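You operate a simulated robot arm through the tools that you are given. There is no shell and no other tool. Be economical: measure what you need, move in short steps, check, and stop when the job is done.

You run a simulated two-armed robot. Do the job below in one go: nothing can be reset, and whatever is moved stays where it is left.

TASK
On the top of the green bench, fold the grey cloth in half.

It is judged by the outcome, as a careful person would: the job done as asked, and still so three seconds after it is handed in. It fails if anything else is knocked over, pushed out of place, dropped, spilled or broken. Flat cloth is picked up by pressing the open fingertips on it (5 to 10 N) and closing them slowly along it; thin cloth reads only 2 to 8 mm in the jaws.

THE ROBOT
Two 7-joint arms with two-finger parallel grippers on one trunk, on a base that drives. Base frame: it is fixed to the floor where the robot stands at the start and does not move with it; the origin is under the middle of the robot, x ahead of it, y to its left, z up. Lengths are in mm, angles in degrees, forces in N, time in s.
The left shoulder is at the start at [70, 134, 1101], the right one opposite. Places, roughly: top of the green bench [500, -2100, 800]. Payload 1.57 kg a hand.
Tool frame (each hand has its own): the origin (TCP) lies between the finger pads and is the grasp point; the fingertips stand 30 mm ahead of it; z points along the fingers, y is the line along which they close. The gripper opens to 80 mm. The fingers are 17 mm wide and 12 mm thick; the gripper's body (40 by 82 mm) begins 80 mm behind the TCP.
Orientation is that of the tool frame in the base frame, as [roll, pitch, yaw] about the fixed x, y, z axes, in that order (R = Rz(yaw) Ry(pitch) Rx(roll)). With the fingers straight down and closing along the base's y, the tool's x points along the base's -x, its y along +y and its z along -z.

THE INTERFACE
- The arms move only by the tool nudge_tool. It takes "left_deltas", "right_deltas" or both (then of equal length, played together; a hand with none holds still); each is a list of rows, each a list of 7 numbers: the opening, from 0 (shut) to 1 (fully open), then the shift along the base's x, y, z in m, then the turn, a rotation vector about the base's x, y, z in degrees. In form: [[claw, tx, ty, tz, ax, ay, az], ...]. A call has 1 to 10 rows; each row is the pose to reach, as a shift and turn from the pose commanded when the call began. Each row takes 0.2 s and may step no farther than 50 mm and 8.6 degrees from the row before; otherwise, or with a gripper value out of range, the whole call is refused. Where a pose cannot be reached the arm comes as near as it can. A force on the tool above 40 N (or 10 N above the force at the start of the call, whichever is more), or a blocked arm, ends the call early, and 0.2 s more pass. Each finger travels about 153 mm/s and halts on what it meets, pressing with about 33 N; the grip force reading is that of the motor and also rises with nothing between the fingers. The clock runs only during rows and for 0.2 s after the last one: add rows that repeat a pose to give the fingers time. It gives the time, the measured TCP pose, the force on the tool (base axes), the opening and the grip force at its end, in the units of the frame above (readings bear some noise).
- Cameras (640 x 400 px; columns grow to the right, rows downward): "scene" is now at [125.2, -13, 1326.3]; the picture's right is [-0.08, -1.00, 0.00], its down [-0.71, 0.06, -0.70] and it looks along [0.70, -0.06, -0.72] (base axes); focal length 287 px, centre (320, 200). "left" rides on the left gripper at [72, 7, -122] in its tool frame; the picture's right is [-0.09, 1.00, 0.00], its down [-0.84, -0.08, -0.54] and it looks along [-0.54, -0.05, 0.84] (tool axes); focal length 238 px, centre (320, 200). "right" rides on the right gripper at [72, -7, -122] in its tool frame; the picture's right is [0.09, 1.00, 0.00], its down [-0.84, 0.08, -0.54] and it looks along [-0.54, 0.05, 0.84] (tool axes); focal length 238 px, centre (320, 200).
- get_image(camera): a new picture of that camera. It takes no simulated time.
- slide_trunk(by): slides the trunk up (or, below 0, down) by that many mm; the arms and the scene camera ride with it, the base frame stays. It gives what a move gives, with no picture.
- steer(legs): drives the robot by 1 to 6 legs, each [ahead, left, turn to the left] in mm, mm and degrees, along the robot's own axes; the way and the turn of a leg run together, so that a leg with both is an arc; at most 1500 mm and 180 degrees a leg. The arms and the cameras ride along, it lands a little off, and it stops where it bumps. It gives what a move gives.
- turn_head(pan, tilt): turns the head with the scene camera to pan (to the left, within 86 degrees either way) and tilt (down, from -29 to 69), counted from straight ahead of the robot. It gives what a move gives.
- point_at(camera, pixels): there is no depth. For up to 12 entries [column, row, z] of the newest picture of that camera ("zoom" is the newest enlarged one), the place [x, y] in the base frame at which the ray of that pixel passes the height z, good to about 2 mm, but the place of the scene camera against the robot may be out by one fixed shift of up to 18 mm in any direction. It takes no simulated time.
- inspect(camera, box): a new picture of the part [left, top, right, bottom] of that camera's present view, enlarged. It takes no simulated time.
- close_job(): hands the job in; it is judged then, once.

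Keep the steps short. Do not move on a guess: measure, check each grasp and each placing, and mend mistakes. In all there are 80 turns and 58 pictures (those below and enlarged ones count). Leave the grippers open and the arms clear of the work at the hand-in unless told otherwise, and finish with a single line.

The tools are called after "Emit:" as name(argument=value, ...) on one line, values as JSON. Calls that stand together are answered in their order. nudge_tool: Moves the arms, as the interface text tells. Its arguments: {"type":"object","properties":{"left_deltas":{"type":"array","items":{"type":"array","items":{"type":"number"}}},"right_deltas":{"type":"array","items":{"type":"array","items":{"type":"number"}}}},"required":[]} The other tools are called the same way: slide_trunk (by) slides the trunk up or down; steer (legs) drives the base; turn_head (pan, tilt) turns the head that bears the scene camera; get_image (camera) takes a picture; point_at (camera, pixels) gives the place at which the rays of pixels pass given heights; inspect (camera, box) takes an enlarged picture of a part of a camera's view; close_job () hands the job in.

At the start:

```text
t: 0.0
left_ee_pos: [463.3, 242.2, 983.0]
left_tcp_rot: [-180.0, 0.1, 179.9]
left_force: [0.0, 0.3, -0.7]
left_width: 80.1
left_finger_force: 0.1
right_ee_pos: [382.2, -167.9, 981.4]
right_tcp_rot: [-180.0, 0.0, -180.0]
right_force: [1.0, -0.1, -0.1]
right_width: 79.9
right_finger_force: 0.0
trunk travel left (down, up): [-675.0, 265.0]
robot x, y, heading: [0.3, 0.2, 0.3]
head pan, tilt: [-4.8, 45.7]
```

scene: 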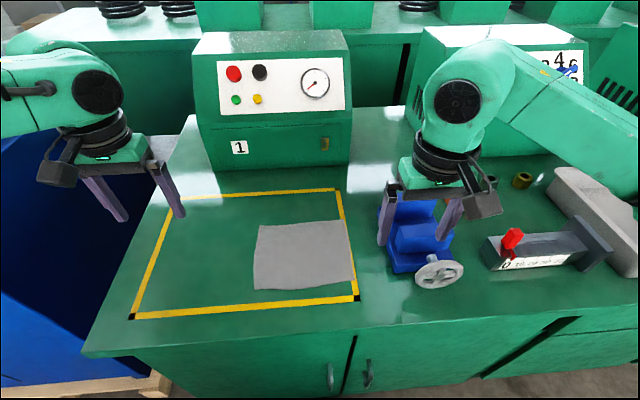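
right: 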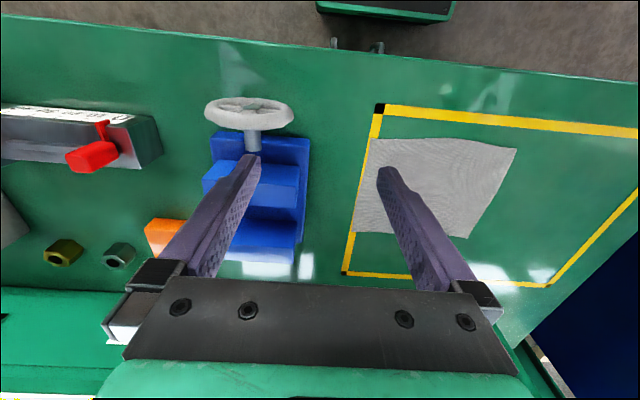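
left: 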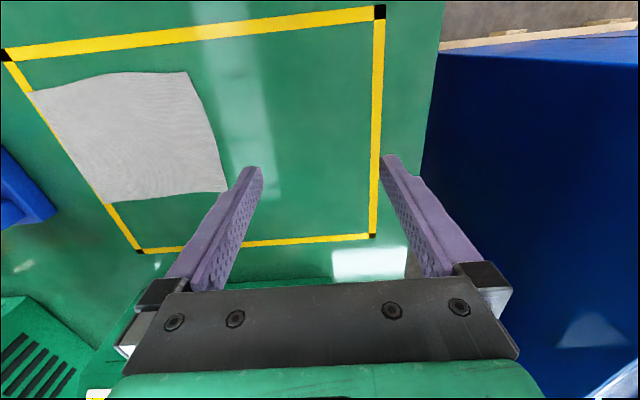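

The grey cloth at (305,255) lies in the yellow frame in front of me, but the listed "green bench" is at [500,-2100,800], to my right. I'll look there before touching anything.

Emit:
turn_head(pan=-75, tilt=25)

Emit:
get_image(camera="scene")

```text
t: 1.4
left_ee_pos: [462.8, 242.4, 982.6]
left_tcp_rot: [-180.0, 0.0, -179.9]
left_force: [-0.3, -0.1, -0.3]
left_width: 79.9
left_finger_force: 0.1
right_ee_pos: [382.5, -168.8, 982.3]
right_tcp_rot: [-180.0, 0.0, 179.9]
right_force: [-0.7, 0.1, 0.7]
right_width: 80.1
right_finger_force: 0.1
trunk travel left (down, up): [-675.0, 265.0]
robot x, y, heading: [0.3, 0.5, -0.2]
head pan, tilt: [-75.0, 25.0]
```

```text
54 pictures are left
```

scene: 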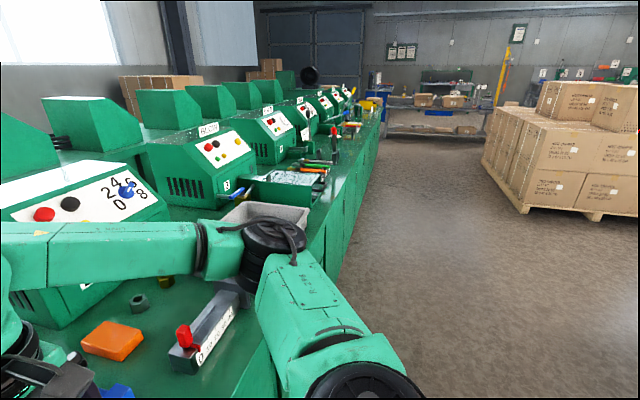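

The green bench is one long bench running to my right, so the listed place is its middle and the cloth in front of me is on it. I'll zoom to check there isn't another grey cloth further along.

Emit:
inspect(camera="scene", box=[200, 60, 400, 220])

Emit:
turn_head(pan=0, tilt=55)

Emit:
get_image(camera="scene")

```text
2.50 times, centred on (300, 140) of scene
```

zoom: 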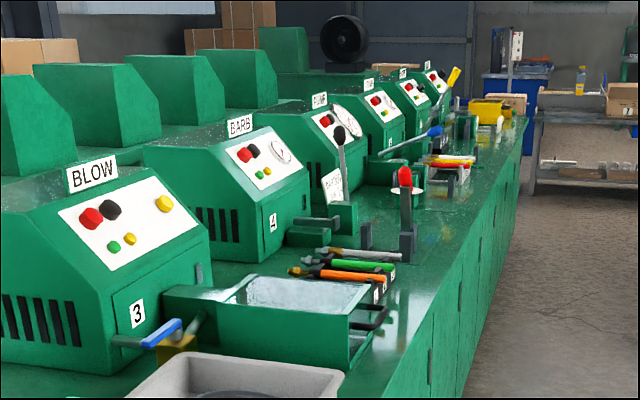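

```text
t: 2.9
left_ee_pos: [463.2, 241.6, 984.0]
left_tcp_rot: [180.0, 0.0, 180.0]
left_force: [0.1, -0.4, 1.1]
left_width: 79.9
left_finger_force: 0.0
right_ee_pos: [383.6, -167.6, 981.7]
right_tcp_rot: [179.9, 0.0, 180.0]
right_force: [0.5, 0.6, 0.2]
right_width: 79.9
right_finger_force: 0.0
trunk travel left (down, up): [-675.0, 265.0]
robot x, y, heading: [-0.6, -3.7, -0.3]
head pan, tilt: [0.0, 55.0]
```

```text
52 pictures are left
```

scene: 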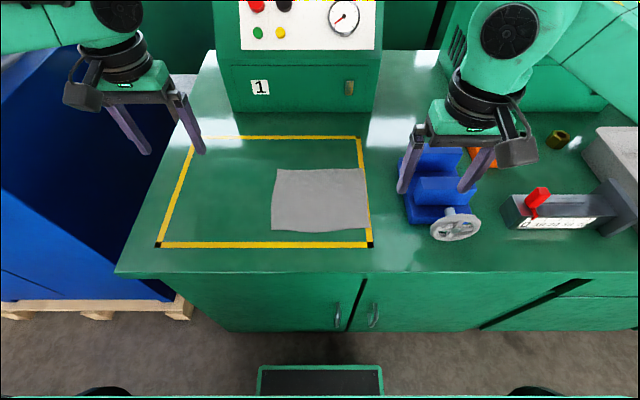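

There's no other cloth, so this is the one. Next I'll enlarge it and measure its corners with the scene and hand cameras.

Emit:
inspect(camera="scene", box=[240, 140, 400, 240])

Emit:
get_image(camera="left")

Emit:
get_image(camera="right")

```text
4.00 times, centred on (320, 190) of scene
```

zoom: 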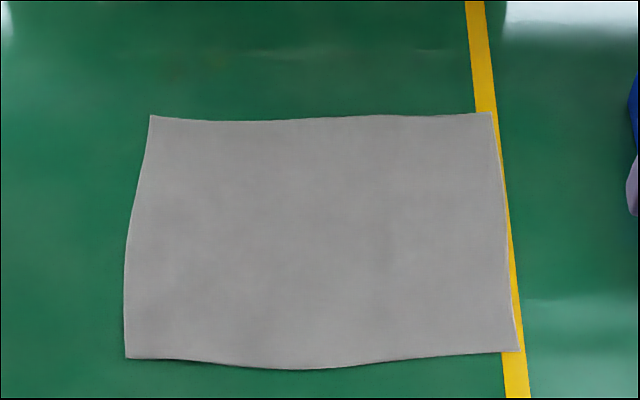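

```text
50 pictures are left
```

left: 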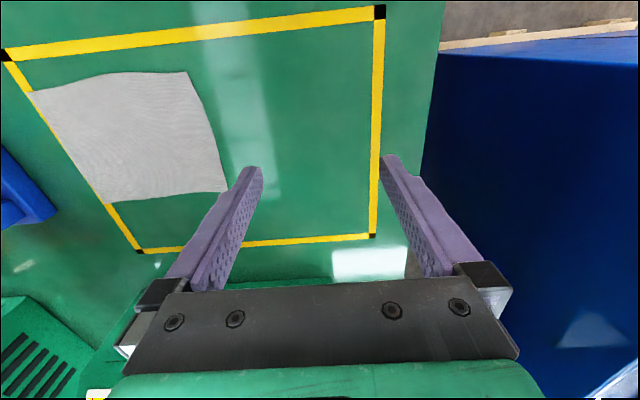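

```text
49 pictures are left
```

right: 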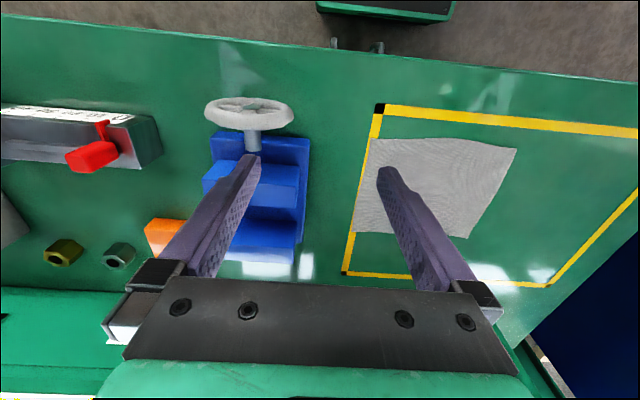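

Measuring the four corners with all three cameras at two trial heights, to settle the bench height.

Emit:
point_at(camera="zoom", pixels=[[150, 116, 750], [491, 113, 750], [520, 351, 750], [126, 358, 750], [150, 116, 800], [520, 351, 800]])

Emit:
point_at(camera="left", pixels=[[228, 190, 750], [108, 204, 750], [30, 92, 750], [187, 72, 750], [228, 190, 800], [187, 72, 800], [30, 92, 800]])

Emit:
point_at(camera="right", pixels=[[468, 238, 750], [355, 232, 750], [371, 139, 750], [516, 149, 750], [355, 232, 800], [516, 149, 800], [371, 139, 800]])

```text
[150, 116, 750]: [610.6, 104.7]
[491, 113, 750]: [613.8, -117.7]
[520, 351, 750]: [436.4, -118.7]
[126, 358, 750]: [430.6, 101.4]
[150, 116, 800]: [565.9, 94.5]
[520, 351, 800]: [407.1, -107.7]
```

```text
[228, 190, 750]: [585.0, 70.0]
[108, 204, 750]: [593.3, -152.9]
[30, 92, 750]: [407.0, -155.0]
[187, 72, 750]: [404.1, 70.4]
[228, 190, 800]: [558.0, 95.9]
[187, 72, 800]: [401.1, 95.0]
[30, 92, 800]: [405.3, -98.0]
```

```text
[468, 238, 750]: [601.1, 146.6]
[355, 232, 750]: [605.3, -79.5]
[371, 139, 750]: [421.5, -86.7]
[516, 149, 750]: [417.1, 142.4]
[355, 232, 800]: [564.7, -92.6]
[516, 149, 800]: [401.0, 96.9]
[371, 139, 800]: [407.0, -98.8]
```

All cameras agree at z≈800: the cloth spans x 401 to 562 and y -98 to 96. The plan is to grip the far edge near both far corners and fold it toward me onto the near edge. First I'll check the clearance to the vise and the box, then bring both hands above the far corners at the present height.

Emit:
point_at(camera="right", pixels=[[309, 140, 800], [292, 268, 800], [309, 140, 850], [292, 262, 850]])

Emit:
point_at(camera="scene", pixels=[[230, 112, 800], [378, 112, 800], [403, 220, 800], [402, 150, 850]])

Emit:
nudge_tool(left_deltas=[[0.8, 0.018, -0.035, 0, 0, 0, 0], [0.6, 0.036, -0.07, 0, 0, 0, 0], [0.4, 0.054, -0.105, 0, 0, 0, 0], [0.4, 0.072, -0.14, 0, 0, 0, 0], [0.4, 0.087, -0.172, 0, 0, 0, 0]], right_deltas=[[0.8, 0.034, 0.02, 0, 0, 0, 0], [0.6, 0.068, 0.04, 0, 0, 0, 0], [0.4, 0.1, 0.06, 0, 0, 0, 0], [0.4, 0.134, 0.08, 0, 0, 0, 0], [0.4, 0.167, 0.1, 0, 0, 0, 0]])

```text
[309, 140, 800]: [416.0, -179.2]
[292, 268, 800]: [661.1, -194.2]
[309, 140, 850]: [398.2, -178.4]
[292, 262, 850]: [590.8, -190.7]
```

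```text
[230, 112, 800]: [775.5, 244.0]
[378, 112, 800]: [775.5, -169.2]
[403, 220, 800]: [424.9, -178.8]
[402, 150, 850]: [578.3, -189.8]
```

```text
t: 4.1
left_ee_pos: [501.1, 115.3, 980.3]
left_tcp_rot: [-180.0, 0.1, -179.9]
left_force: [0.6, -0.1, 0.1]
left_width: 31.9
left_finger_force: 0.0
left hand out of reach, approached as far as the arm can: row 4, 5
right_ee_pos: [549.8, -67.3, 981.9]
right_tcp_rot: [-179.9, 0.0, -179.9]
right_force: [0.6, -0.7, -0.2]
right_width: 32.1
right_finger_force: 0.0
trunk travel left (down, up): [-675.0, 265.0]
robot x, y, heading: [0.8, 1.6, 0.1]
head pan, tilt: [0.0, 55.0]
```

The vise (y<-178) and the box (x>775) are clear. The left hand stopped at (501,115), reported out of reach. I'll retry it from there a bit lower.

Emit:
nudge_tool(left_deltas=[[0.4, 0.012, -0.012, -0.01, 0, 0, 0], [0.4, 0.024, -0.024, -0.02, 0, 0, 0], [0.4, 0.036, -0.036, -0.03, 0, 0, 0], [0.4, 0.049, -0.047, -0.04, 0, 0, 0]])

```text
t: 5.1
left_ee_pos: [496.7, 115.0, 945.7]
left_tcp_rot: [180.0, 0.1, -179.9]
left_force: [-0.3, 0.3, -1.1]
left_width: 32.2
left_finger_force: 0.1
left hand out of reach, approached as far as the arm can: row 1, 2, 3, 4
right_ee_pos: [549.9, -68.3, 982.3]
right_tcp_rot: [-180.0, 0.0, 180.0]
right_force: [0.4, 0.9, -0.3]
right_width: 32.0
right_finger_force: 0.0
trunk travel left (down, up): [-675.0, 265.0]
robot x, y, heading: [0.7, 0.1, 0.1]
head pan, tilt: [0.0, 55.0]
```

The left hand is still held at about (497,115). I'll look to see what limits it.

Emit:
get_image(camera="scene")

Emit:
get_image(camera="left")

Emit:
get_image(camera="right")

```text
48 pictures are left
```

scene: 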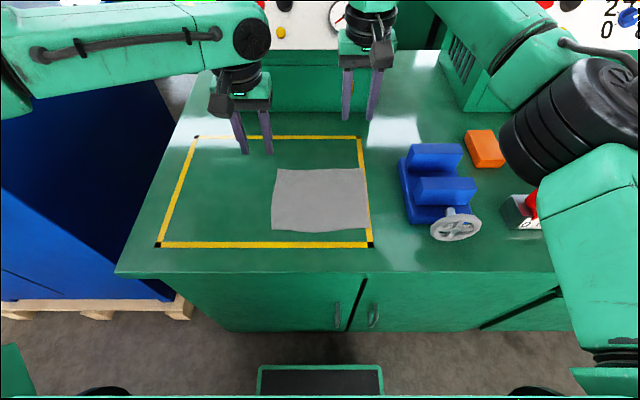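

```text
47 pictures are left
```

left: 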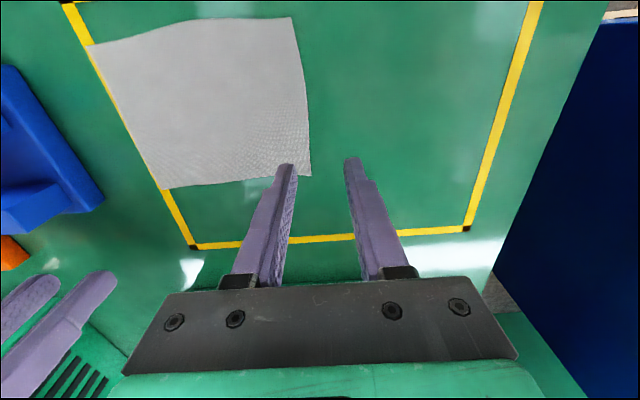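

```text
46 pictures are left
```

right: 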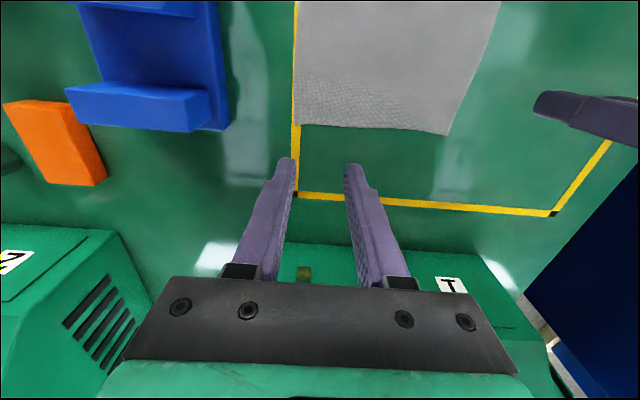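

The picture shows no obstruction, so this looks like an arm posture limit. I'd like to drive closer, so I'll check the free space between the base front at (320,366) and the bench front.

Emit:
point_at(camera="scene", pixels=[[320, 366, 0], [320, 366, 200], [320, 277, 790], [320, 333, 0], [320, 333, 100]])

Emit:
point_at(camera="left", pixels=[[310, 176, 800], [165, 190, 800], [290, 17, 800], [88, 46, 800]])

Emit:
point_at(camera="right", pixels=[[447, 135, 800], [296, 124, 800]])

```text
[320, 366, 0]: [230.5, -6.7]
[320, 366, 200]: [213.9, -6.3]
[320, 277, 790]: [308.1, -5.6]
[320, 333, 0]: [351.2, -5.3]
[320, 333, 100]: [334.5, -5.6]
```

```text
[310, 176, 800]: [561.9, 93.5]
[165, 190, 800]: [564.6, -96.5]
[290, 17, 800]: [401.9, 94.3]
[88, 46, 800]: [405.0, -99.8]
```

```text
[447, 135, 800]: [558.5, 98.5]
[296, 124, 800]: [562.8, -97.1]
```

There's about 90 mm of free gap. I'll drive 50 mm ahead and 40 mm right; both hands are high and clear.

Emit:
steer(legs=[[50, -40, 0]])

```text
t: 6.1
left_ee_pos: [546.2, 75.4, 947.2]
left_tcp_rot: [-179.9, 0.1, -179.9]
left_force: [-1.0, -0.1, -0.4]
left_width: 32.1
left_finger_force: 0.0
right_ee_pos: [598.1, -106.6, 983.3]
right_tcp_rot: [180.0, 0.0, -179.9]
right_force: [0.6, 0.5, -0.1]
right_width: 32.1
right_finger_force: 0.0
trunk travel left (down, up): [-675.0, 265.0]
robot x, y, heading: [48.6, -41.7, -0.2]
head pan, tilt: [0.0, 55.0]
```

The left hand is now almost over its target. Grip points are L (552,67) and R (554,-69). I'll move both there and lower the TCP to z≈860.

Emit:
nudge_tool(left_deltas=[[0.4, 0.003, -0.004, -0.01, 0, 0, 0], [0.4, 0.006, -0.008, -0.03, 0, 0, 0], [0.4, 0.006, -0.008, -0.06, 0, 0, 0], [0.4, 0.006, -0.008, -0.087, 0, 0, 0]], right_deltas=[[0.4, -0.022, 0.019, -0.01, 0, 0, 0], [0.4, -0.044, 0.038, -0.04, 0, 0, 0], [0.4, -0.044, 0.038, -0.08, 0, 0, 0], [0.4, -0.044, 0.038, -0.123, 0, 0, 0]])

Emit:
get_image(camera="left")

Emit:
get_image(camera="right")

```text
t: 7.1
left_ee_pos: [535.0, 85.1, 869.3]
left_tcp_rot: [-179.9, 0.1, 179.9]
left_force: [0.5, 0.2, 0.2]
left_width: 31.7
left_finger_force: 0.0
left hand out of reach, approached as far as the arm can: row 1, 2, 3, 4
right_ee_pos: [557.2, -68.2, 859.3]
right_tcp_rot: [-180.0, 0.0, -180.0]
right_force: [-0.4, 0.2, -0.5]
right_width: 32.2
right_finger_force: 0.0
trunk travel left (down, up): [-675.0, 265.0]
robot x, y, heading: [51.3, -42.5, -0.0]
head pan, tilt: [0.0, 55.0]
```

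```text
45 pictures are left
```

left: 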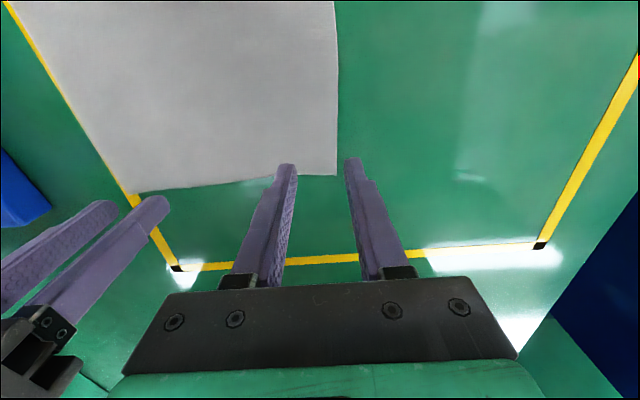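

```text
44 pictures are left
```

right: 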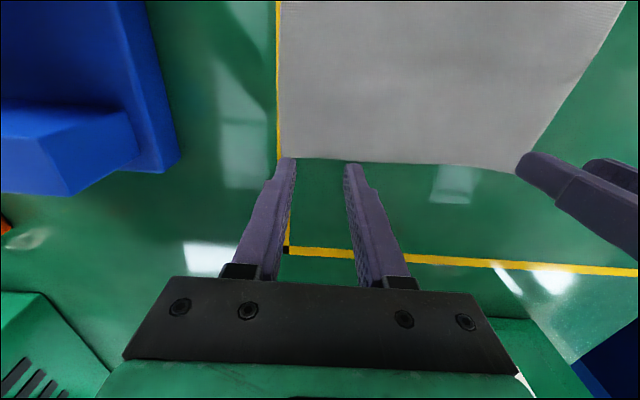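

The right hand is in place, but the left stalls at (535,85), probably a wrist joint limit. I'll test whether a small turn of the left tool frees it.

Emit:
nudge_tool(left_deltas=[[0.4, 0, 0, 0.0, 0, 0, -8], [0.4, 0.005, -0.005, 0, 0, 0, -16], [0.4, 0.01, -0.01, 0, 0, 0, -16], [0.4, 0.017, -0.017, 0.0, 0, 0, -16]])

```text
t: 8.1
left_ee_pos: [536.6, 81.6, 876.4]
left_tcp_rot: [-179.9, 0.0, 164.0]
left_force: [0.2, -0.6, 0.1]
left_width: 32.0
left_finger_force: 0.2
left hand out of reach, approached as far as the arm can: row 2, 3, 4
right_ee_pos: [557.0, -68.6, 858.8]
right_tcp_rot: [-179.9, 0.0, 180.0]
right_force: [0.8, 0.3, -0.3]
right_width: 31.9
right_finger_force: 0.1
trunk travel left (down, up): [-675.0, 265.0]
robot x, y, heading: [53.9, -41.2, -0.1]
head pan, tilt: [0.0, 55.0]
```

Reach shrinks as the hand goes lower relative to the shoulders, so I'll move the base another bit right and ahead and lower the trunk slightly. First I'll raise both hands clear and restore the left yaw.

Emit:
nudge_tool(left_deltas=[[0.4, -0.01, 0.01, 0.03, 0, 0, 8], [0.4, -0.03, 0.02, 0.06, 0, 0, 16], [0.4, -0.04, 0.03, 0.09, 0, 0, 16]], right_deltas=[[0.4, -0.01, 0.01, 0.03, 0, 0, 0], [0.4, -0.02, 0.02, 0.06, 0, 0, 0], [0.4, -0.02, 0.03, 0.1, 0, 0, 0]])

Emit:
steer(legs=[[15, -60, 0]])

Emit:
get_image(camera="scene")

```text
t: 8.9
left_ee_pos: [492.9, 111.2, 966.7]
left_tcp_rot: [-179.8, 0.1, -179.8]
left_force: [1.1, 0.0, -0.5]
left_width: 32.0
left_finger_force: 0.1
right_ee_pos: [534.3, -39.4, 960.5]
right_tcp_rot: [-179.9, 0.0, -180.0]
right_force: [0.4, 0.3, 0.5]
right_width: 31.8
right_finger_force: 0.1
trunk travel left (down, up): [-675.0, 265.0]
robot x, y, heading: [49.1, -38.1, 0.1]
head pan, tilt: [0.0, 55.0]
```

```text
t: 9.9
left_ee_pos: [508.0, 53.2, 965.1]
left_tcp_rot: [-179.9, 0.1, -179.9]
left_force: [0.5, 0.3, 0.3]
left_width: 32.3
left_finger_force: 0.1
right_ee_pos: [551.6, -98.1, 958.8]
right_tcp_rot: [-179.9, -0.1, 180.0]
right_force: [0.2, 0.4, -0.4]
right_width: 31.9
right_finger_force: 0.0
trunk travel left (down, up): [-675.0, 265.0]
robot x, y, heading: [67.0, -99.0, 0.2]
head pan, tilt: [0.0, 55.0]
```

```text
43 pictures are left
```

scene: 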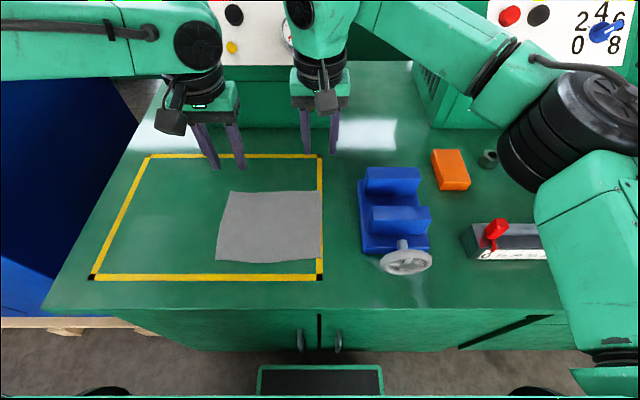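

Base is now at (67,-99) with nothing touched. Bringing both hands to their grip points at TCP z≈860.

Emit:
nudge_tool(left_deltas=[[0.4, 0.02, 0.007, -0.02, 0, 0, 0], [0.4, 0.044, 0.014, -0.04, 0, 0, 0], [0.4, 0.044, 0.014, -0.075, 0, 0, 0], [0.4, 0.044, 0.014, -0.105, 0, 0, 0], [0.4, 0.044, 0.014, -0.105, 0, 0, 0]], right_deltas=[[0.4, 0.001, 0.015, -0.01, 0, 0, 0], [0.4, 0.002, 0.029, -0.03, 0, 0, 0], [0.4, 0.002, 0.029, -0.065, 0, 0, 0], [0.4, 0.002, 0.029, -0.099, 0, 0, 0], [0.4, 0.002, 0.029, -0.099, 0, 0, 0]])

Emit:
get_image(camera="left")

Emit:
get_image(camera="right")

```text
t: 11.1
left_ee_pos: [553.0, 67.5, 860.5]
left_tcp_rot: [180.0, 0.0, -179.9]
left_force: [0.4, 0.3, -0.4]
left_width: 32.1
left_finger_force: 0.1
right_ee_pos: [552.7, -69.3, 859.6]
right_tcp_rot: [-180.0, 0.1, -179.8]
right_force: [0.4, -0.5, 0.1]
right_width: 32.1
right_finger_force: 0.0
trunk travel left (down, up): [-675.0, 265.0]
robot x, y, heading: [62.2, -98.3, 0.0]
head pan, tilt: [0.0, 55.0]
```

```text
42 pictures are left
```

left: 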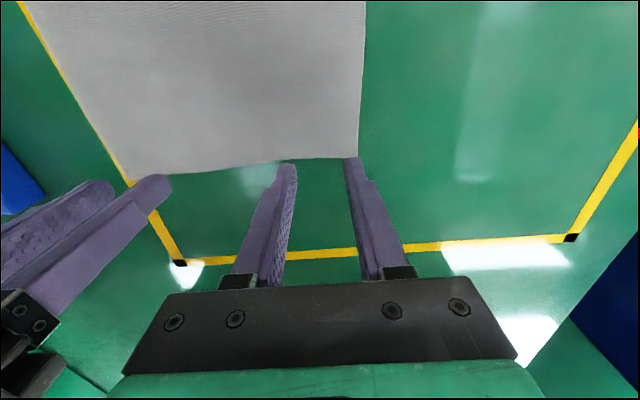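

```text
41 pictures are left
```

right: 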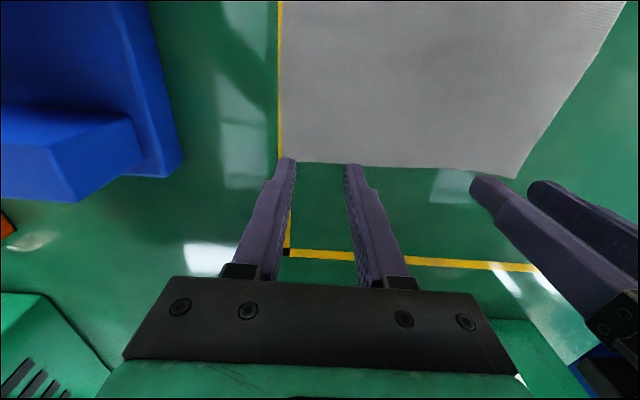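

Both are in place. I'll recheck the far edge at this close range before pressing.

Emit:
point_at(camera="left", pixels=[[357, 158, 800], [278, 161, 800]])

Emit:
point_at(camera="right", pixels=[[283, 161, 800], [350, 165, 800], [515, 178, 800]])

```text
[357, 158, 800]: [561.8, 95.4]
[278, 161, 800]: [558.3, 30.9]
```

```text
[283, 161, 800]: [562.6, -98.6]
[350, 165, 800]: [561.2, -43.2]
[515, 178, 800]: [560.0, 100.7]
```

The far edge is at x≈560, so I'll shift both 4 mm inward. Then I'll lower until the tips nearly touch.

Emit:
nudge_tool(left_deltas=[[0.4, -0.004, 0, -0.015, 0, 0, 0], [0.4, -0.004, 0, -0.024, 0, 0, 0], [0.4, -0.004, 0, -0.027, 0, 0, 0], [0.4, -0.004, 0, -0.029, 0, 0, 0]], right_deltas=[[0.4, -0.004, 0, -0.015, 0, 0, 0], [0.4, -0.004, 0, -0.024, 0, 0, 0], [0.4, -0.004, 0, -0.027, 0, 0, 0], [0.4, -0.004, 0, -0.029, 0, 0, 0]])

```text
t: 12.1
left_ee_pos: [549.0, 65.9, 833.0]
left_tcp_rot: [-179.8, 0.0, -179.8]
left_force: [0.7, -0.2, 0.4]
left_width: 31.9
left_finger_force: 0.0
right_ee_pos: [548.4, -69.0, 831.1]
right_tcp_rot: [179.9, 0.1, -179.9]
right_force: [1.1, -0.4, 4.4]
right_width: 32.1
right_finger_force: 0.0
trunk travel left (down, up): [-675.0, 265.0]
robot x, y, heading: [65.7, -100.8, 0.1]
head pan, tilt: [0.0, 55.0]
```

The right hand reads 4.4 N and the left isn't touching yet. Lowering in 1 mm steps, left more than right.

Emit:
nudge_tool(left_deltas=[[0.4, 0, 0, -0.001, 0, 0, 0], [0.4, 0, 0, -0.002, 0, 0, 0]], right_deltas=[[0.4, 0, 0, 0, 0, 0, 0], [0.4, 0, 0, -0.0005, 0, 0, 0]])

```text
t: 12.7
left_ee_pos: [547.8, 66.3, 831.8]
left_tcp_rot: [-179.9, 0.2, -179.9]
left_force: [-0.4, 0.0, 4.7]
left_width: 31.8
left_finger_force: 0.0
right_ee_pos: [547.9, -71.0, 831.8]
right_tcp_rot: [180.0, 0.1, 179.9]
right_force: [1.7, -0.7, 8.7]
right_width: 31.8
right_finger_force: 0.0
trunk travel left (down, up): [-675.0, 265.0]
robot x, y, heading: [67.6, -99.4, -0.2]
head pan, tilt: [0.0, 55.0]
```

Right is at 8.7 N and left at 4.7 N. I'll press the left another 0.6 mm and close both slowly along the cloth.

Emit:
nudge_tool(left_deltas=[[0.4, 0, 0, -0.0006, 0, 0, 0], [0.35, 0, 0, -0.0006, 0, 0, 0], [0.3, 0, 0, -0.0006, 0, 0, 0], [0.25, 0, 0, -0.0006, 0, 0, 0], [0.2, 0, 0, -0.0006, 0, 0, 0], [0.15, 0, 0, -0.0006, 0, 0, 0], [0.1, 0, 0, -0.0006, 0, 0, 0], [0.05, 0, 0, -0.0006, 0, 0, 0], [0, 0, 0, -0.0006, 0, 0, 0], [0, 0, 0, -0.0006, 0, 0, 0]], right_deltas=[[0.4, 0, 0, 0, 0, 0, 0], [0.35, 0, 0, 0, 0, 0, 0], [0.3, 0, 0, 0, 0, 0, 0], [0.25, 0, 0, 0, 0, 0, 0], [0.2, 0, 0, 0, 0, 0, 0], [0.15, 0, 0, 0, 0, 0, 0], [0.1, 0, 0, 0, 0, 0, 0], [0.05, 0, 0, 0, 0, 0, 0], [0, 0, 0, 0, 0, 0, 0], [0, 0, 0, 0, 0, 0, 0]])

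Emit:
get_image(camera="left")

Emit:
get_image(camera="right")

```text
t: 14.9
left_ee_pos: [548.2, 66.5, 831.2]
left_tcp_rot: [-180.0, 0.3, -179.8]
left_force: [0.6, -4.6, 17.9]
left_width: 1.8
left_finger_force: 23.3
right_ee_pos: [547.4, -70.2, 830.3]
right_tcp_rot: [179.8, 0.1, -179.9]
right_force: [0.8, 5.0, 1.8]
right_width: 1.5
right_finger_force: 23.7
trunk travel left (down, up): [-675.0, 265.0]
robot x, y, heading: [64.0, -97.7, -0.1]
head pan, tilt: [0.0, 55.0]
```

```text
40 pictures are left
```

left: 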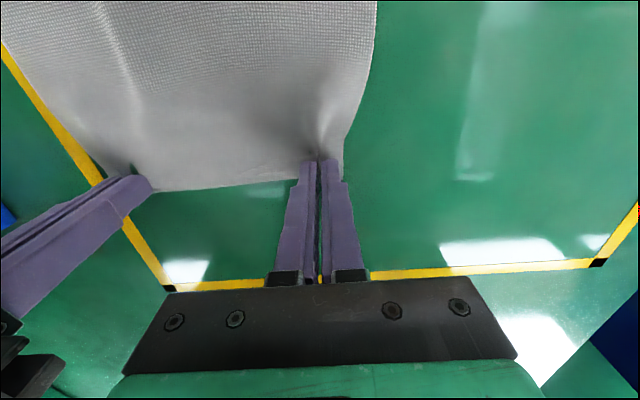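

```text
39 pictures are left
```

right: 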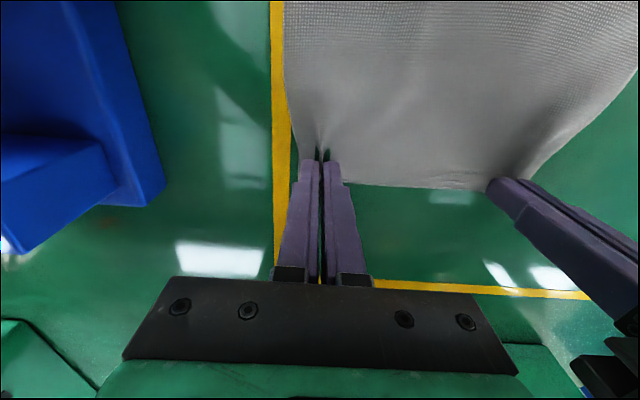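

Cloth is gathered between both pairs of fingertips and widths read 1.5 to 1.8 mm. I'll lift 25 mm, easing the hands 3 mm inward, to check the grasp.

Emit:
nudge_tool(left_deltas=[[0, 0, -0.001, 0.004, 0, 0, 0], [0, -0.002, -0.002, 0.012, 0, 0, 0], [0, -0.005, -0.003, 0.025, 0, 0, 0], [0, -0.005, -0.003, 0.025, 0, 0, 0]], right_deltas=[[0, 0, 0.001, 0.004, 0, 0, 0], [0, -0.002, 0.002, 0.012, 0, 0, 0], [0, -0.005, 0.003, 0.025, 0, 0, 0], [0, -0.005, 0.003, 0.025, 0, 0, 0]])

Emit:
get_image(camera="left")

Emit:
get_image(camera="scene")

```text
t: 15.9
left_ee_pos: [546.1, 63.1, 854.6]
left_tcp_rot: [-179.9, 0.0, -180.0]
left_force: [-0.5, 1.0, -0.2]
left_width: 1.8
left_finger_force: 23.1
right_ee_pos: [545.1, -66.2, 853.8]
right_tcp_rot: [-180.0, 0.0, -179.9]
right_force: [0.0, -0.3, -0.5]
right_width: 1.8
right_finger_force: 23.9
trunk travel left (down, up): [-675.0, 265.0]
robot x, y, heading: [62.4, -100.0, 0.1]
head pan, tilt: [0.0, 55.0]
```

```text
38 pictures are left
```

left: 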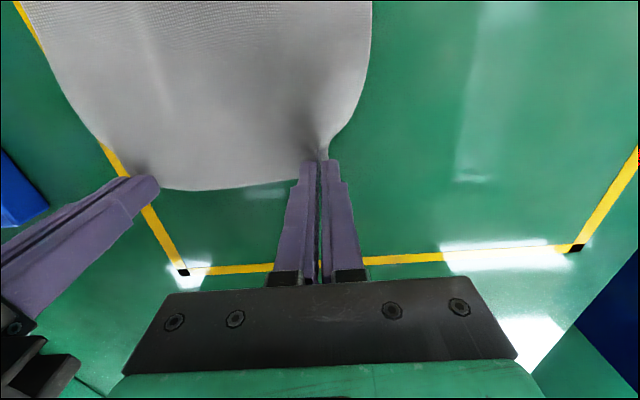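

```text
37 pictures are left
```

scene: 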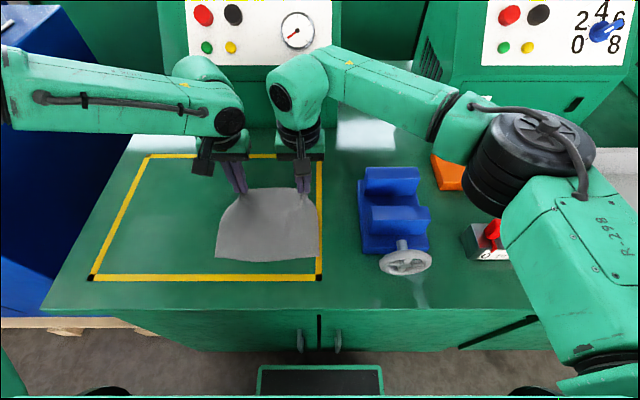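

Both grips hold the far edge. I'll carry it up and back over the middle (x≈481), tilting the fingers toward +x so the edge can flop toward me.

Emit:
nudge_tool(left_deltas=[[0, -0.012, 0, 0.016, 0, -8, 0], [0, -0.029, 0, 0.029, 0, -16, 0], [0, -0.05, 0, 0.037, 0, -24, 0], [0, -0.072, 0, 0.04, 0, -32, 0], [0, -0.093, 0, 0.038, 0, -40, 0], [0, -0.112, 0, 0.03, 0, -45, 0], [0, -0.112, 0, 0.03, 0, -45, 0]], right_deltas=[[0, -0.012, 0, 0.016, 0, -8, 0], [0, -0.029, 0, 0.029, 0, -16, 0], [0, -0.05, 0, 0.037, 0, -24, 0], [0, -0.072, 0, 0.04, 0, -32, 0], [0, -0.093, 0, 0.038, 0, -40, 0], [0, -0.112, 0, 0.03, 0, -45, 0], [0, -0.112, 0, 0.03, 0, -45, 0]])

Emit:
get_image(camera="scene")

Emit:
get_image(camera="left")

```text
t: 17.5
left_ee_pos: [482.0, 87.5, 843.3]
left_tcp_rot: [-179.8, 40.1, -175.5]
left_force: [-6.5, -18.5, 7.8]
left_width: 1.3
left_finger_force: 22.8
left hand out of reach, approached as far as the arm can: row 4, 5, 6, 7
right_ee_pos: [432.1, -58.5, 886.2]
right_tcp_rot: [178.3, 45.2, 180.0]
right_force: [6.2, 19.2, -6.7]
right_width: 1.3
right_finger_force: 23.2
trunk travel left (down, up): [-675.0, 265.0]
robot x, y, heading: [60.8, -97.1, -0.0]
head pan, tilt: [0.0, 55.0]
stopped in row 7 (left hand): the force on the tool passed its limit (the readings are from after the stop); the commanded pose is now the measured one
```

```text
36 pictures are left
```

scene: 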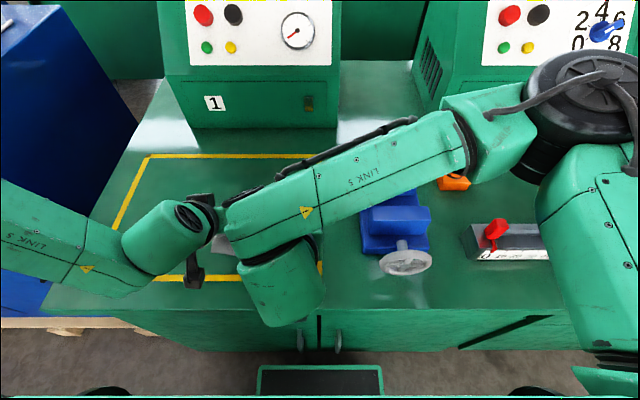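

```text
35 pictures are left
```

left: 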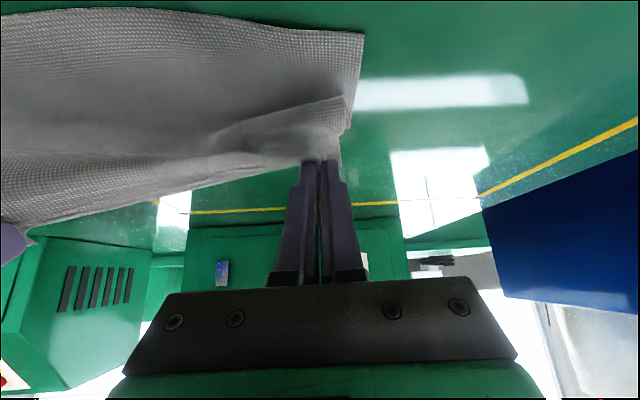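

The left arm couldn't follow the tilt and lags at (482,87), stretching the cloth (18 N). It still grips. I'll take most of the tilt out of both hands and bring the left level with the right.

Emit:
nudge_tool(left_deltas=[[0, -0.005, -0.012, 0.014, 0, 8, 0], [0, -0.014, -0.02, 0.028, 0, 16, 0], [0, -0.024, -0.024, 0.04, 0, 24, 0], [0, -0.035, -0.024, 0.05, 0, 24, 0], [0, -0.035, -0.024, 0.05, 0, 24, 0]], right_deltas=[[0, 0.004, 0, 0.003, 0, 8, 0], [0, 0.008, 0, 0.006, 0, 16, 0], [0, 0.012, 0, 0.008, 0, 24, 0], [0, 0.013, -0.002, 0.008, 0, 29, 0], [0, 0.013, -0.002, 0.008, 0, 29, 0]])

Emit:
get_image(camera="scene")

Emit:
get_image(camera="left")

```text
t: 18.7
left_ee_pos: [464.6, 68.0, 893.0]
left_tcp_rot: [177.8, 16.2, -176.3]
left_force: [-0.7, 0.6, 1.2]
left_width: 1.2
left_finger_force: 23.1
left hand out of reach, approached as far as the arm can: row 1, 2, 3, 4, 5
right_ee_pos: [443.9, -63.1, 894.8]
right_tcp_rot: [178.7, 16.1, -180.0]
right_force: [0.2, -0.1, 0.7]
right_width: 1.5
right_finger_force: 23.3
trunk travel left (down, up): [-675.0, 265.0]
robot x, y, heading: [64.5, -96.5, 0.2]
head pan, tilt: [0.0, 55.0]
```

```text
34 pictures are left
```

scene: 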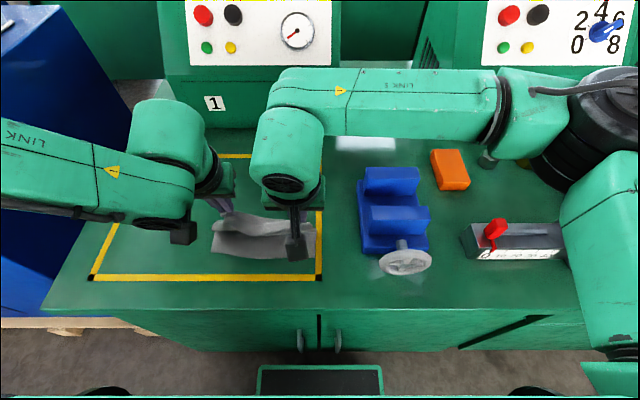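

```text
33 pictures are left
```

left: 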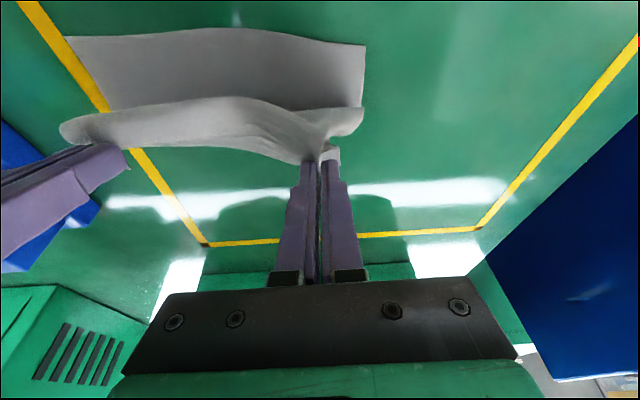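

The tension is gone and both hold the edge in the air over the middle. I'll straighten both tools to vertical, which the left can reach, and align them at x≈440.

Emit:
nudge_tool(left_deltas=[[0, -0.008, -0.001, 0.0, 1, 8, -1], [0, -0.016, -0.002, 0.0, 2, 16, -3], [0, -0.024, -0.002, 0.0, 2, 16, -3], [0, -0.024, -0.002, 0.0, 2, 16, -3]], right_deltas=[[0, -0.001, 0, -0.001, 0, 8, 0], [0, -0.003, 0, -0.002, 0, 16, 0], [0, -0.004, 0, -0.002, 0, 16, 0], [0, -0.004, 0, -0.002, 0, 16, 0]])

Emit:
get_image(camera="left")

Emit:
get_image(camera="right")

```text
t: 19.7
left_ee_pos: [441.1, 67.1, 893.5]
left_tcp_rot: [175.3, 0.4, -179.6]
left_force: [0.8, -0.1, 0.5]
left_width: 1.1
left_finger_force: 23.4
right_ee_pos: [440.8, -63.2, 891.3]
right_tcp_rot: [178.8, 0.1, 179.9]
right_force: [0.3, 0.0, -0.1]
right_width: 1.6
right_finger_force: 23.6
trunk travel left (down, up): [-675.0, 265.0]
robot x, y, heading: [62.4, -96.4, -0.1]
head pan, tilt: [0.0, 55.0]
```

```text
32 pictures are left
```

left: 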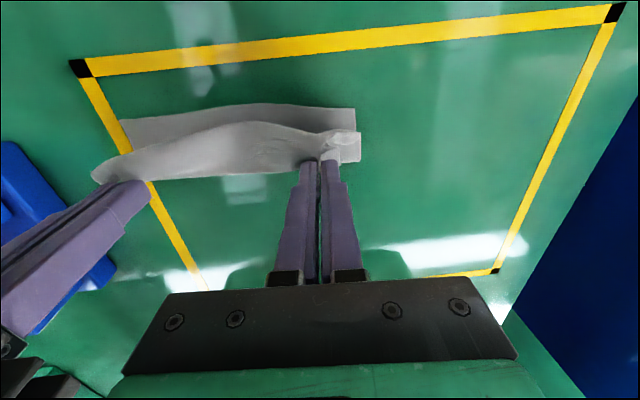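

```text
31 pictures are left
```

right: 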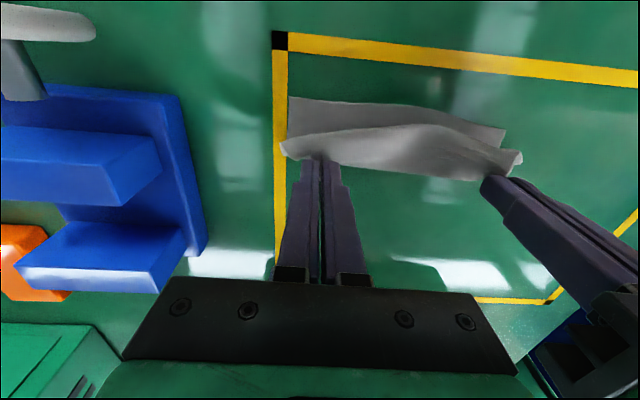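

Both tools are vertical and holding. Measuring where the near edge now lies.

Emit:
point_at(camera="left", pixels=[[355, 109, 800], [120, 122, 800], [270, 104, 800]])

Emit:
point_at(camera="right", pixels=[[505, 130, 800], [289, 97, 800], [400, 105, 800]])

```text
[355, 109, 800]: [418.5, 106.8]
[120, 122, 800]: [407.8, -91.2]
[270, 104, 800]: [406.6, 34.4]
```

```text
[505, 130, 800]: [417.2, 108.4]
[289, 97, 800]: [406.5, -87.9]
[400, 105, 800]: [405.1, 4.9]
```

The near edge runs from (418,107) on the left to (407,-90) on the right; the tug turned the cloth about 3°. I'll bring the hands to match, L (422,74) and R (411,-57), and lower the tips to about 18 mm above the bench.

Emit:
nudge_tool(left_deltas=[[0, -0.008, 0.003, -0.01, 2, 0, 0], [0, -0.016, 0.006, -0.02, 4, 0, 0], [0, -0.019, 0.007, -0.033, 4, 0, 0], [0, -0.019, 0.007, -0.045, 4, 0, 0], [0, -0.019, 0.007, -0.045, 4, 0, 0]], right_deltas=[[0, -0.012, 0.003, -0.01, 0, 0, 0], [0, -0.024, 0.006, -0.02, 0, 0, 0], [0, -0.03, 0.006, -0.033, 0, 0, 0], [0, -0.03, 0.006, -0.044, 0, 0, 0], [0, -0.03, 0.006, -0.044, 0, 0, 0]])

Emit:
get_image(camera="left")

Emit:
get_image(camera="right")

```text
t: 20.9
left_ee_pos: [421.8, 74.4, 847.1]
left_tcp_rot: [171.2, 0.3, -179.7]
left_force: [0.4, -0.2, -0.1]
left_width: 1.2
left_finger_force: 22.9
right_ee_pos: [410.6, -56.1, 848.2]
right_tcp_rot: [178.8, 0.2, 180.0]
right_force: [0.2, 0.4, -0.7]
right_width: 1.7
right_finger_force: 23.5
trunk travel left (down, up): [-675.0, 265.0]
robot x, y, heading: [58.4, -100.3, 0.1]
head pan, tilt: [0.0, 55.0]
```

```text
30 pictures are left
```

left: 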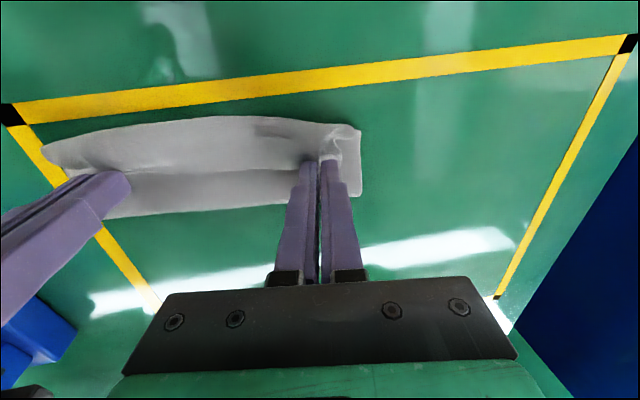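

```text
29 pictures are left
```

right: 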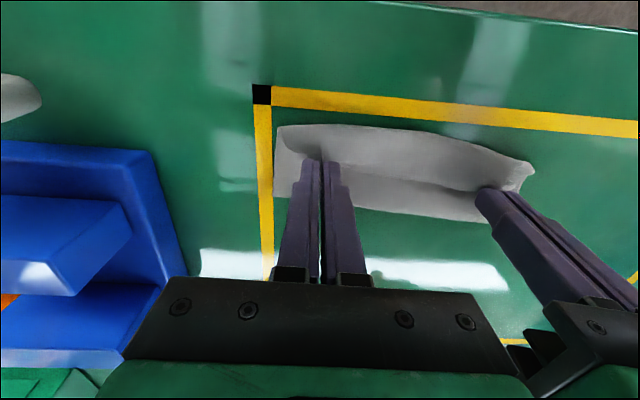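

The edge is curled under the fingers, with the bend bulging toward me. I'll raise 12 mm and square the left roll, then release so the bend springs out toward the near edge. Then I'll check.

Emit:
nudge_tool(left_deltas=[[0, 0, 0, 0.012, -8, 0, 0], [0.2, 0, 0, 0.012, -8, 0, 0], [0.5, 0, 0, 0.012, -8, 0, 0], [0.5, 0, 0, 0.012, -8, 0, 0], [0.5, 0, 0, 0.012, -8, 0, 0]], right_deltas=[[0, 0, 0, 0.012, 0, 0, 0], [0.2, 0, 0, 0.012, 0, 0, 0], [0.5, 0, 0, 0.012, 0, 0, 0], [0.5, 0, 0, 0.012, 0, 0, 0], [0.5, 0, 0, 0.012, 0, 0, 0]])

Emit:
get_image(camera="left")

Emit:
get_image(camera="right")

```text
t: 22.1
left_ee_pos: [421.7, 73.6, 859.7]
left_tcp_rot: [179.4, 0.4, -179.7]
left_force: [-0.8, 0.3, -0.4]
left_width: 40.0
left_finger_force: 0.1
right_ee_pos: [410.1, -57.3, 860.0]
right_tcp_rot: [178.7, 0.3, 179.9]
right_force: [-0.2, -0.6, 0.0]
right_width: 40.1
right_finger_force: 0.0
trunk travel left (down, up): [-675.0, 265.0]
robot x, y, heading: [64.2, -100.0, 0.0]
head pan, tilt: [0.0, 55.0]
```

```text
28 pictures are left
```

left: 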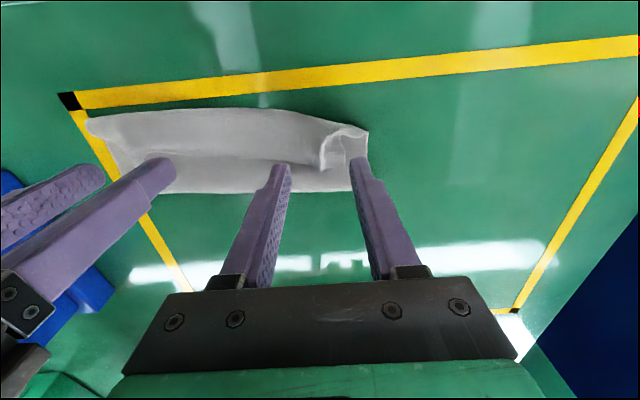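

```text
27 pictures are left
```

right: 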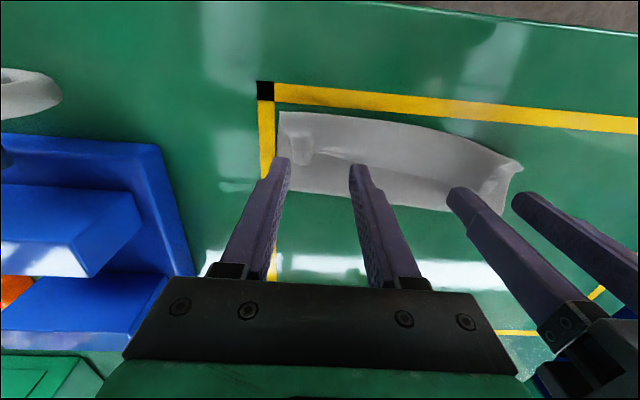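

Released. Raising both hands straight up to see the cloth's real shape.

Emit:
nudge_tool(left_deltas=[[0.5, 0, 0, 0.03, 0, 0, 0], [0.5, 0, 0.02, 0.07, 0, 0, 0], [0.5, -0.0, 0.06, 0.1, 0, 0, 0], [0.5, 0, 0.1, 0.12, 0, 0, 0]], right_deltas=[[0.5, 0, 0, 0.03, 0, 0, 0], [0.5, 0, 0, 0.07, 0, 0, 0], [0.5, -0.02, 0, 0.1, 0, 0, 0], [0.5, -0.03, 0, 0.12, 0, 0, 0]])

Emit:
get_image(camera="right")

Emit:
inspect(camera="left", box=[0, 0, 320, 200])

```text
t: 23.1
left_ee_pos: [421.4, 175.9, 980.2]
left_tcp_rot: [179.4, 0.4, -179.7]
left_force: [0.0, 0.3, -0.1]
left_width: 39.8
left_finger_force: 0.0
right_ee_pos: [380.5, -55.7, 979.7]
right_tcp_rot: [178.8, 0.3, 179.9]
right_force: [0.9, 0.5, 0.8]
right_width: 40.1
right_finger_force: 0.0
trunk travel left (down, up): [-675.0, 265.0]
robot x, y, heading: [65.2, -101.7, -0.1]
head pan, tilt: [0.0, 55.0]
```

```text
26 pictures are left
```

right: 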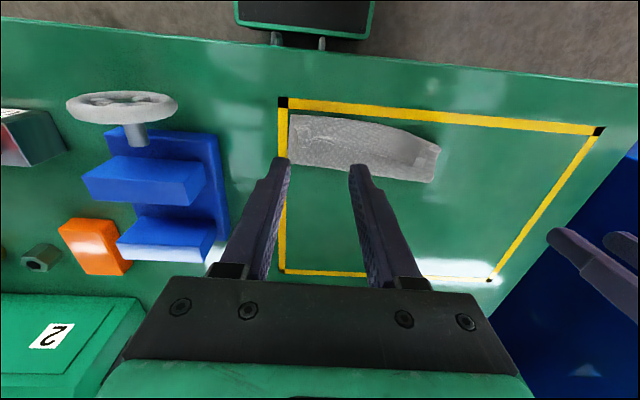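

```text
2.00 times, centred on (160, 100) of left
```

zoom: 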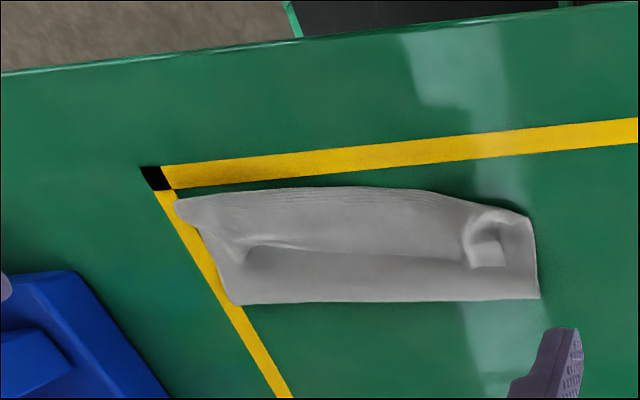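

The edge is partly curled back, with a bulge along the near side and a hem opening away from me. A look from the robot's side will help.

Emit:
inspect(camera="scene", box=[190, 180, 350, 280])

Emit:
inspect(camera="right", box=[270, 90, 470, 215])

```text
4.00 times, centred on (270, 230) of scene
```

zoom: 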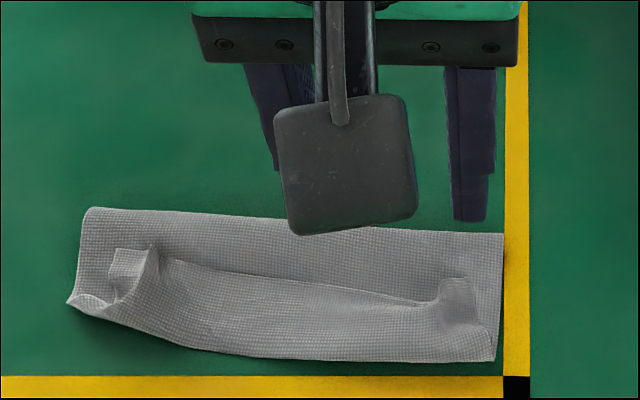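

```text
3.20 times, centred on (370, 152) of right
```

zoom: 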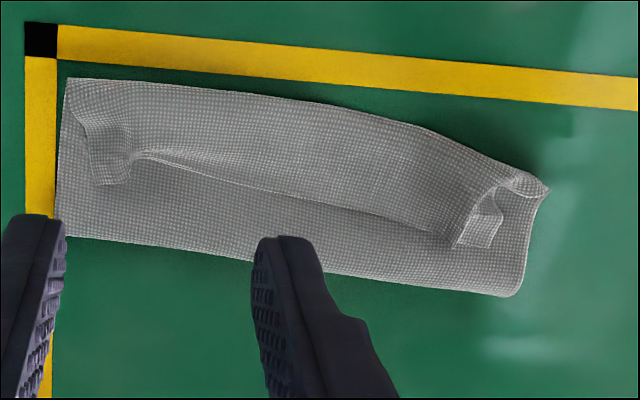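

Emit:
point_at(camera="zoom", pixels=[[515, 297, 802], [66, 236, 802], [66, 78, 802], [545, 190, 806], [490, 247, 806], [455, 243, 806], [137, 152, 806], [300, 200, 806], [300, 100, 806], [95, 185, 806], [420, 128, 810]])

```text
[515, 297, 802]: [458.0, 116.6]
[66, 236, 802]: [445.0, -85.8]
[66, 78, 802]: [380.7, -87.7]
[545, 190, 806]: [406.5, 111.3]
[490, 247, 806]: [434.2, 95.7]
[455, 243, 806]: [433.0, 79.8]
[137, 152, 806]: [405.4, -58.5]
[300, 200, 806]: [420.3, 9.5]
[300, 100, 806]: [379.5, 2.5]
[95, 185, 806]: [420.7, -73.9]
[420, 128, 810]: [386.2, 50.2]
```

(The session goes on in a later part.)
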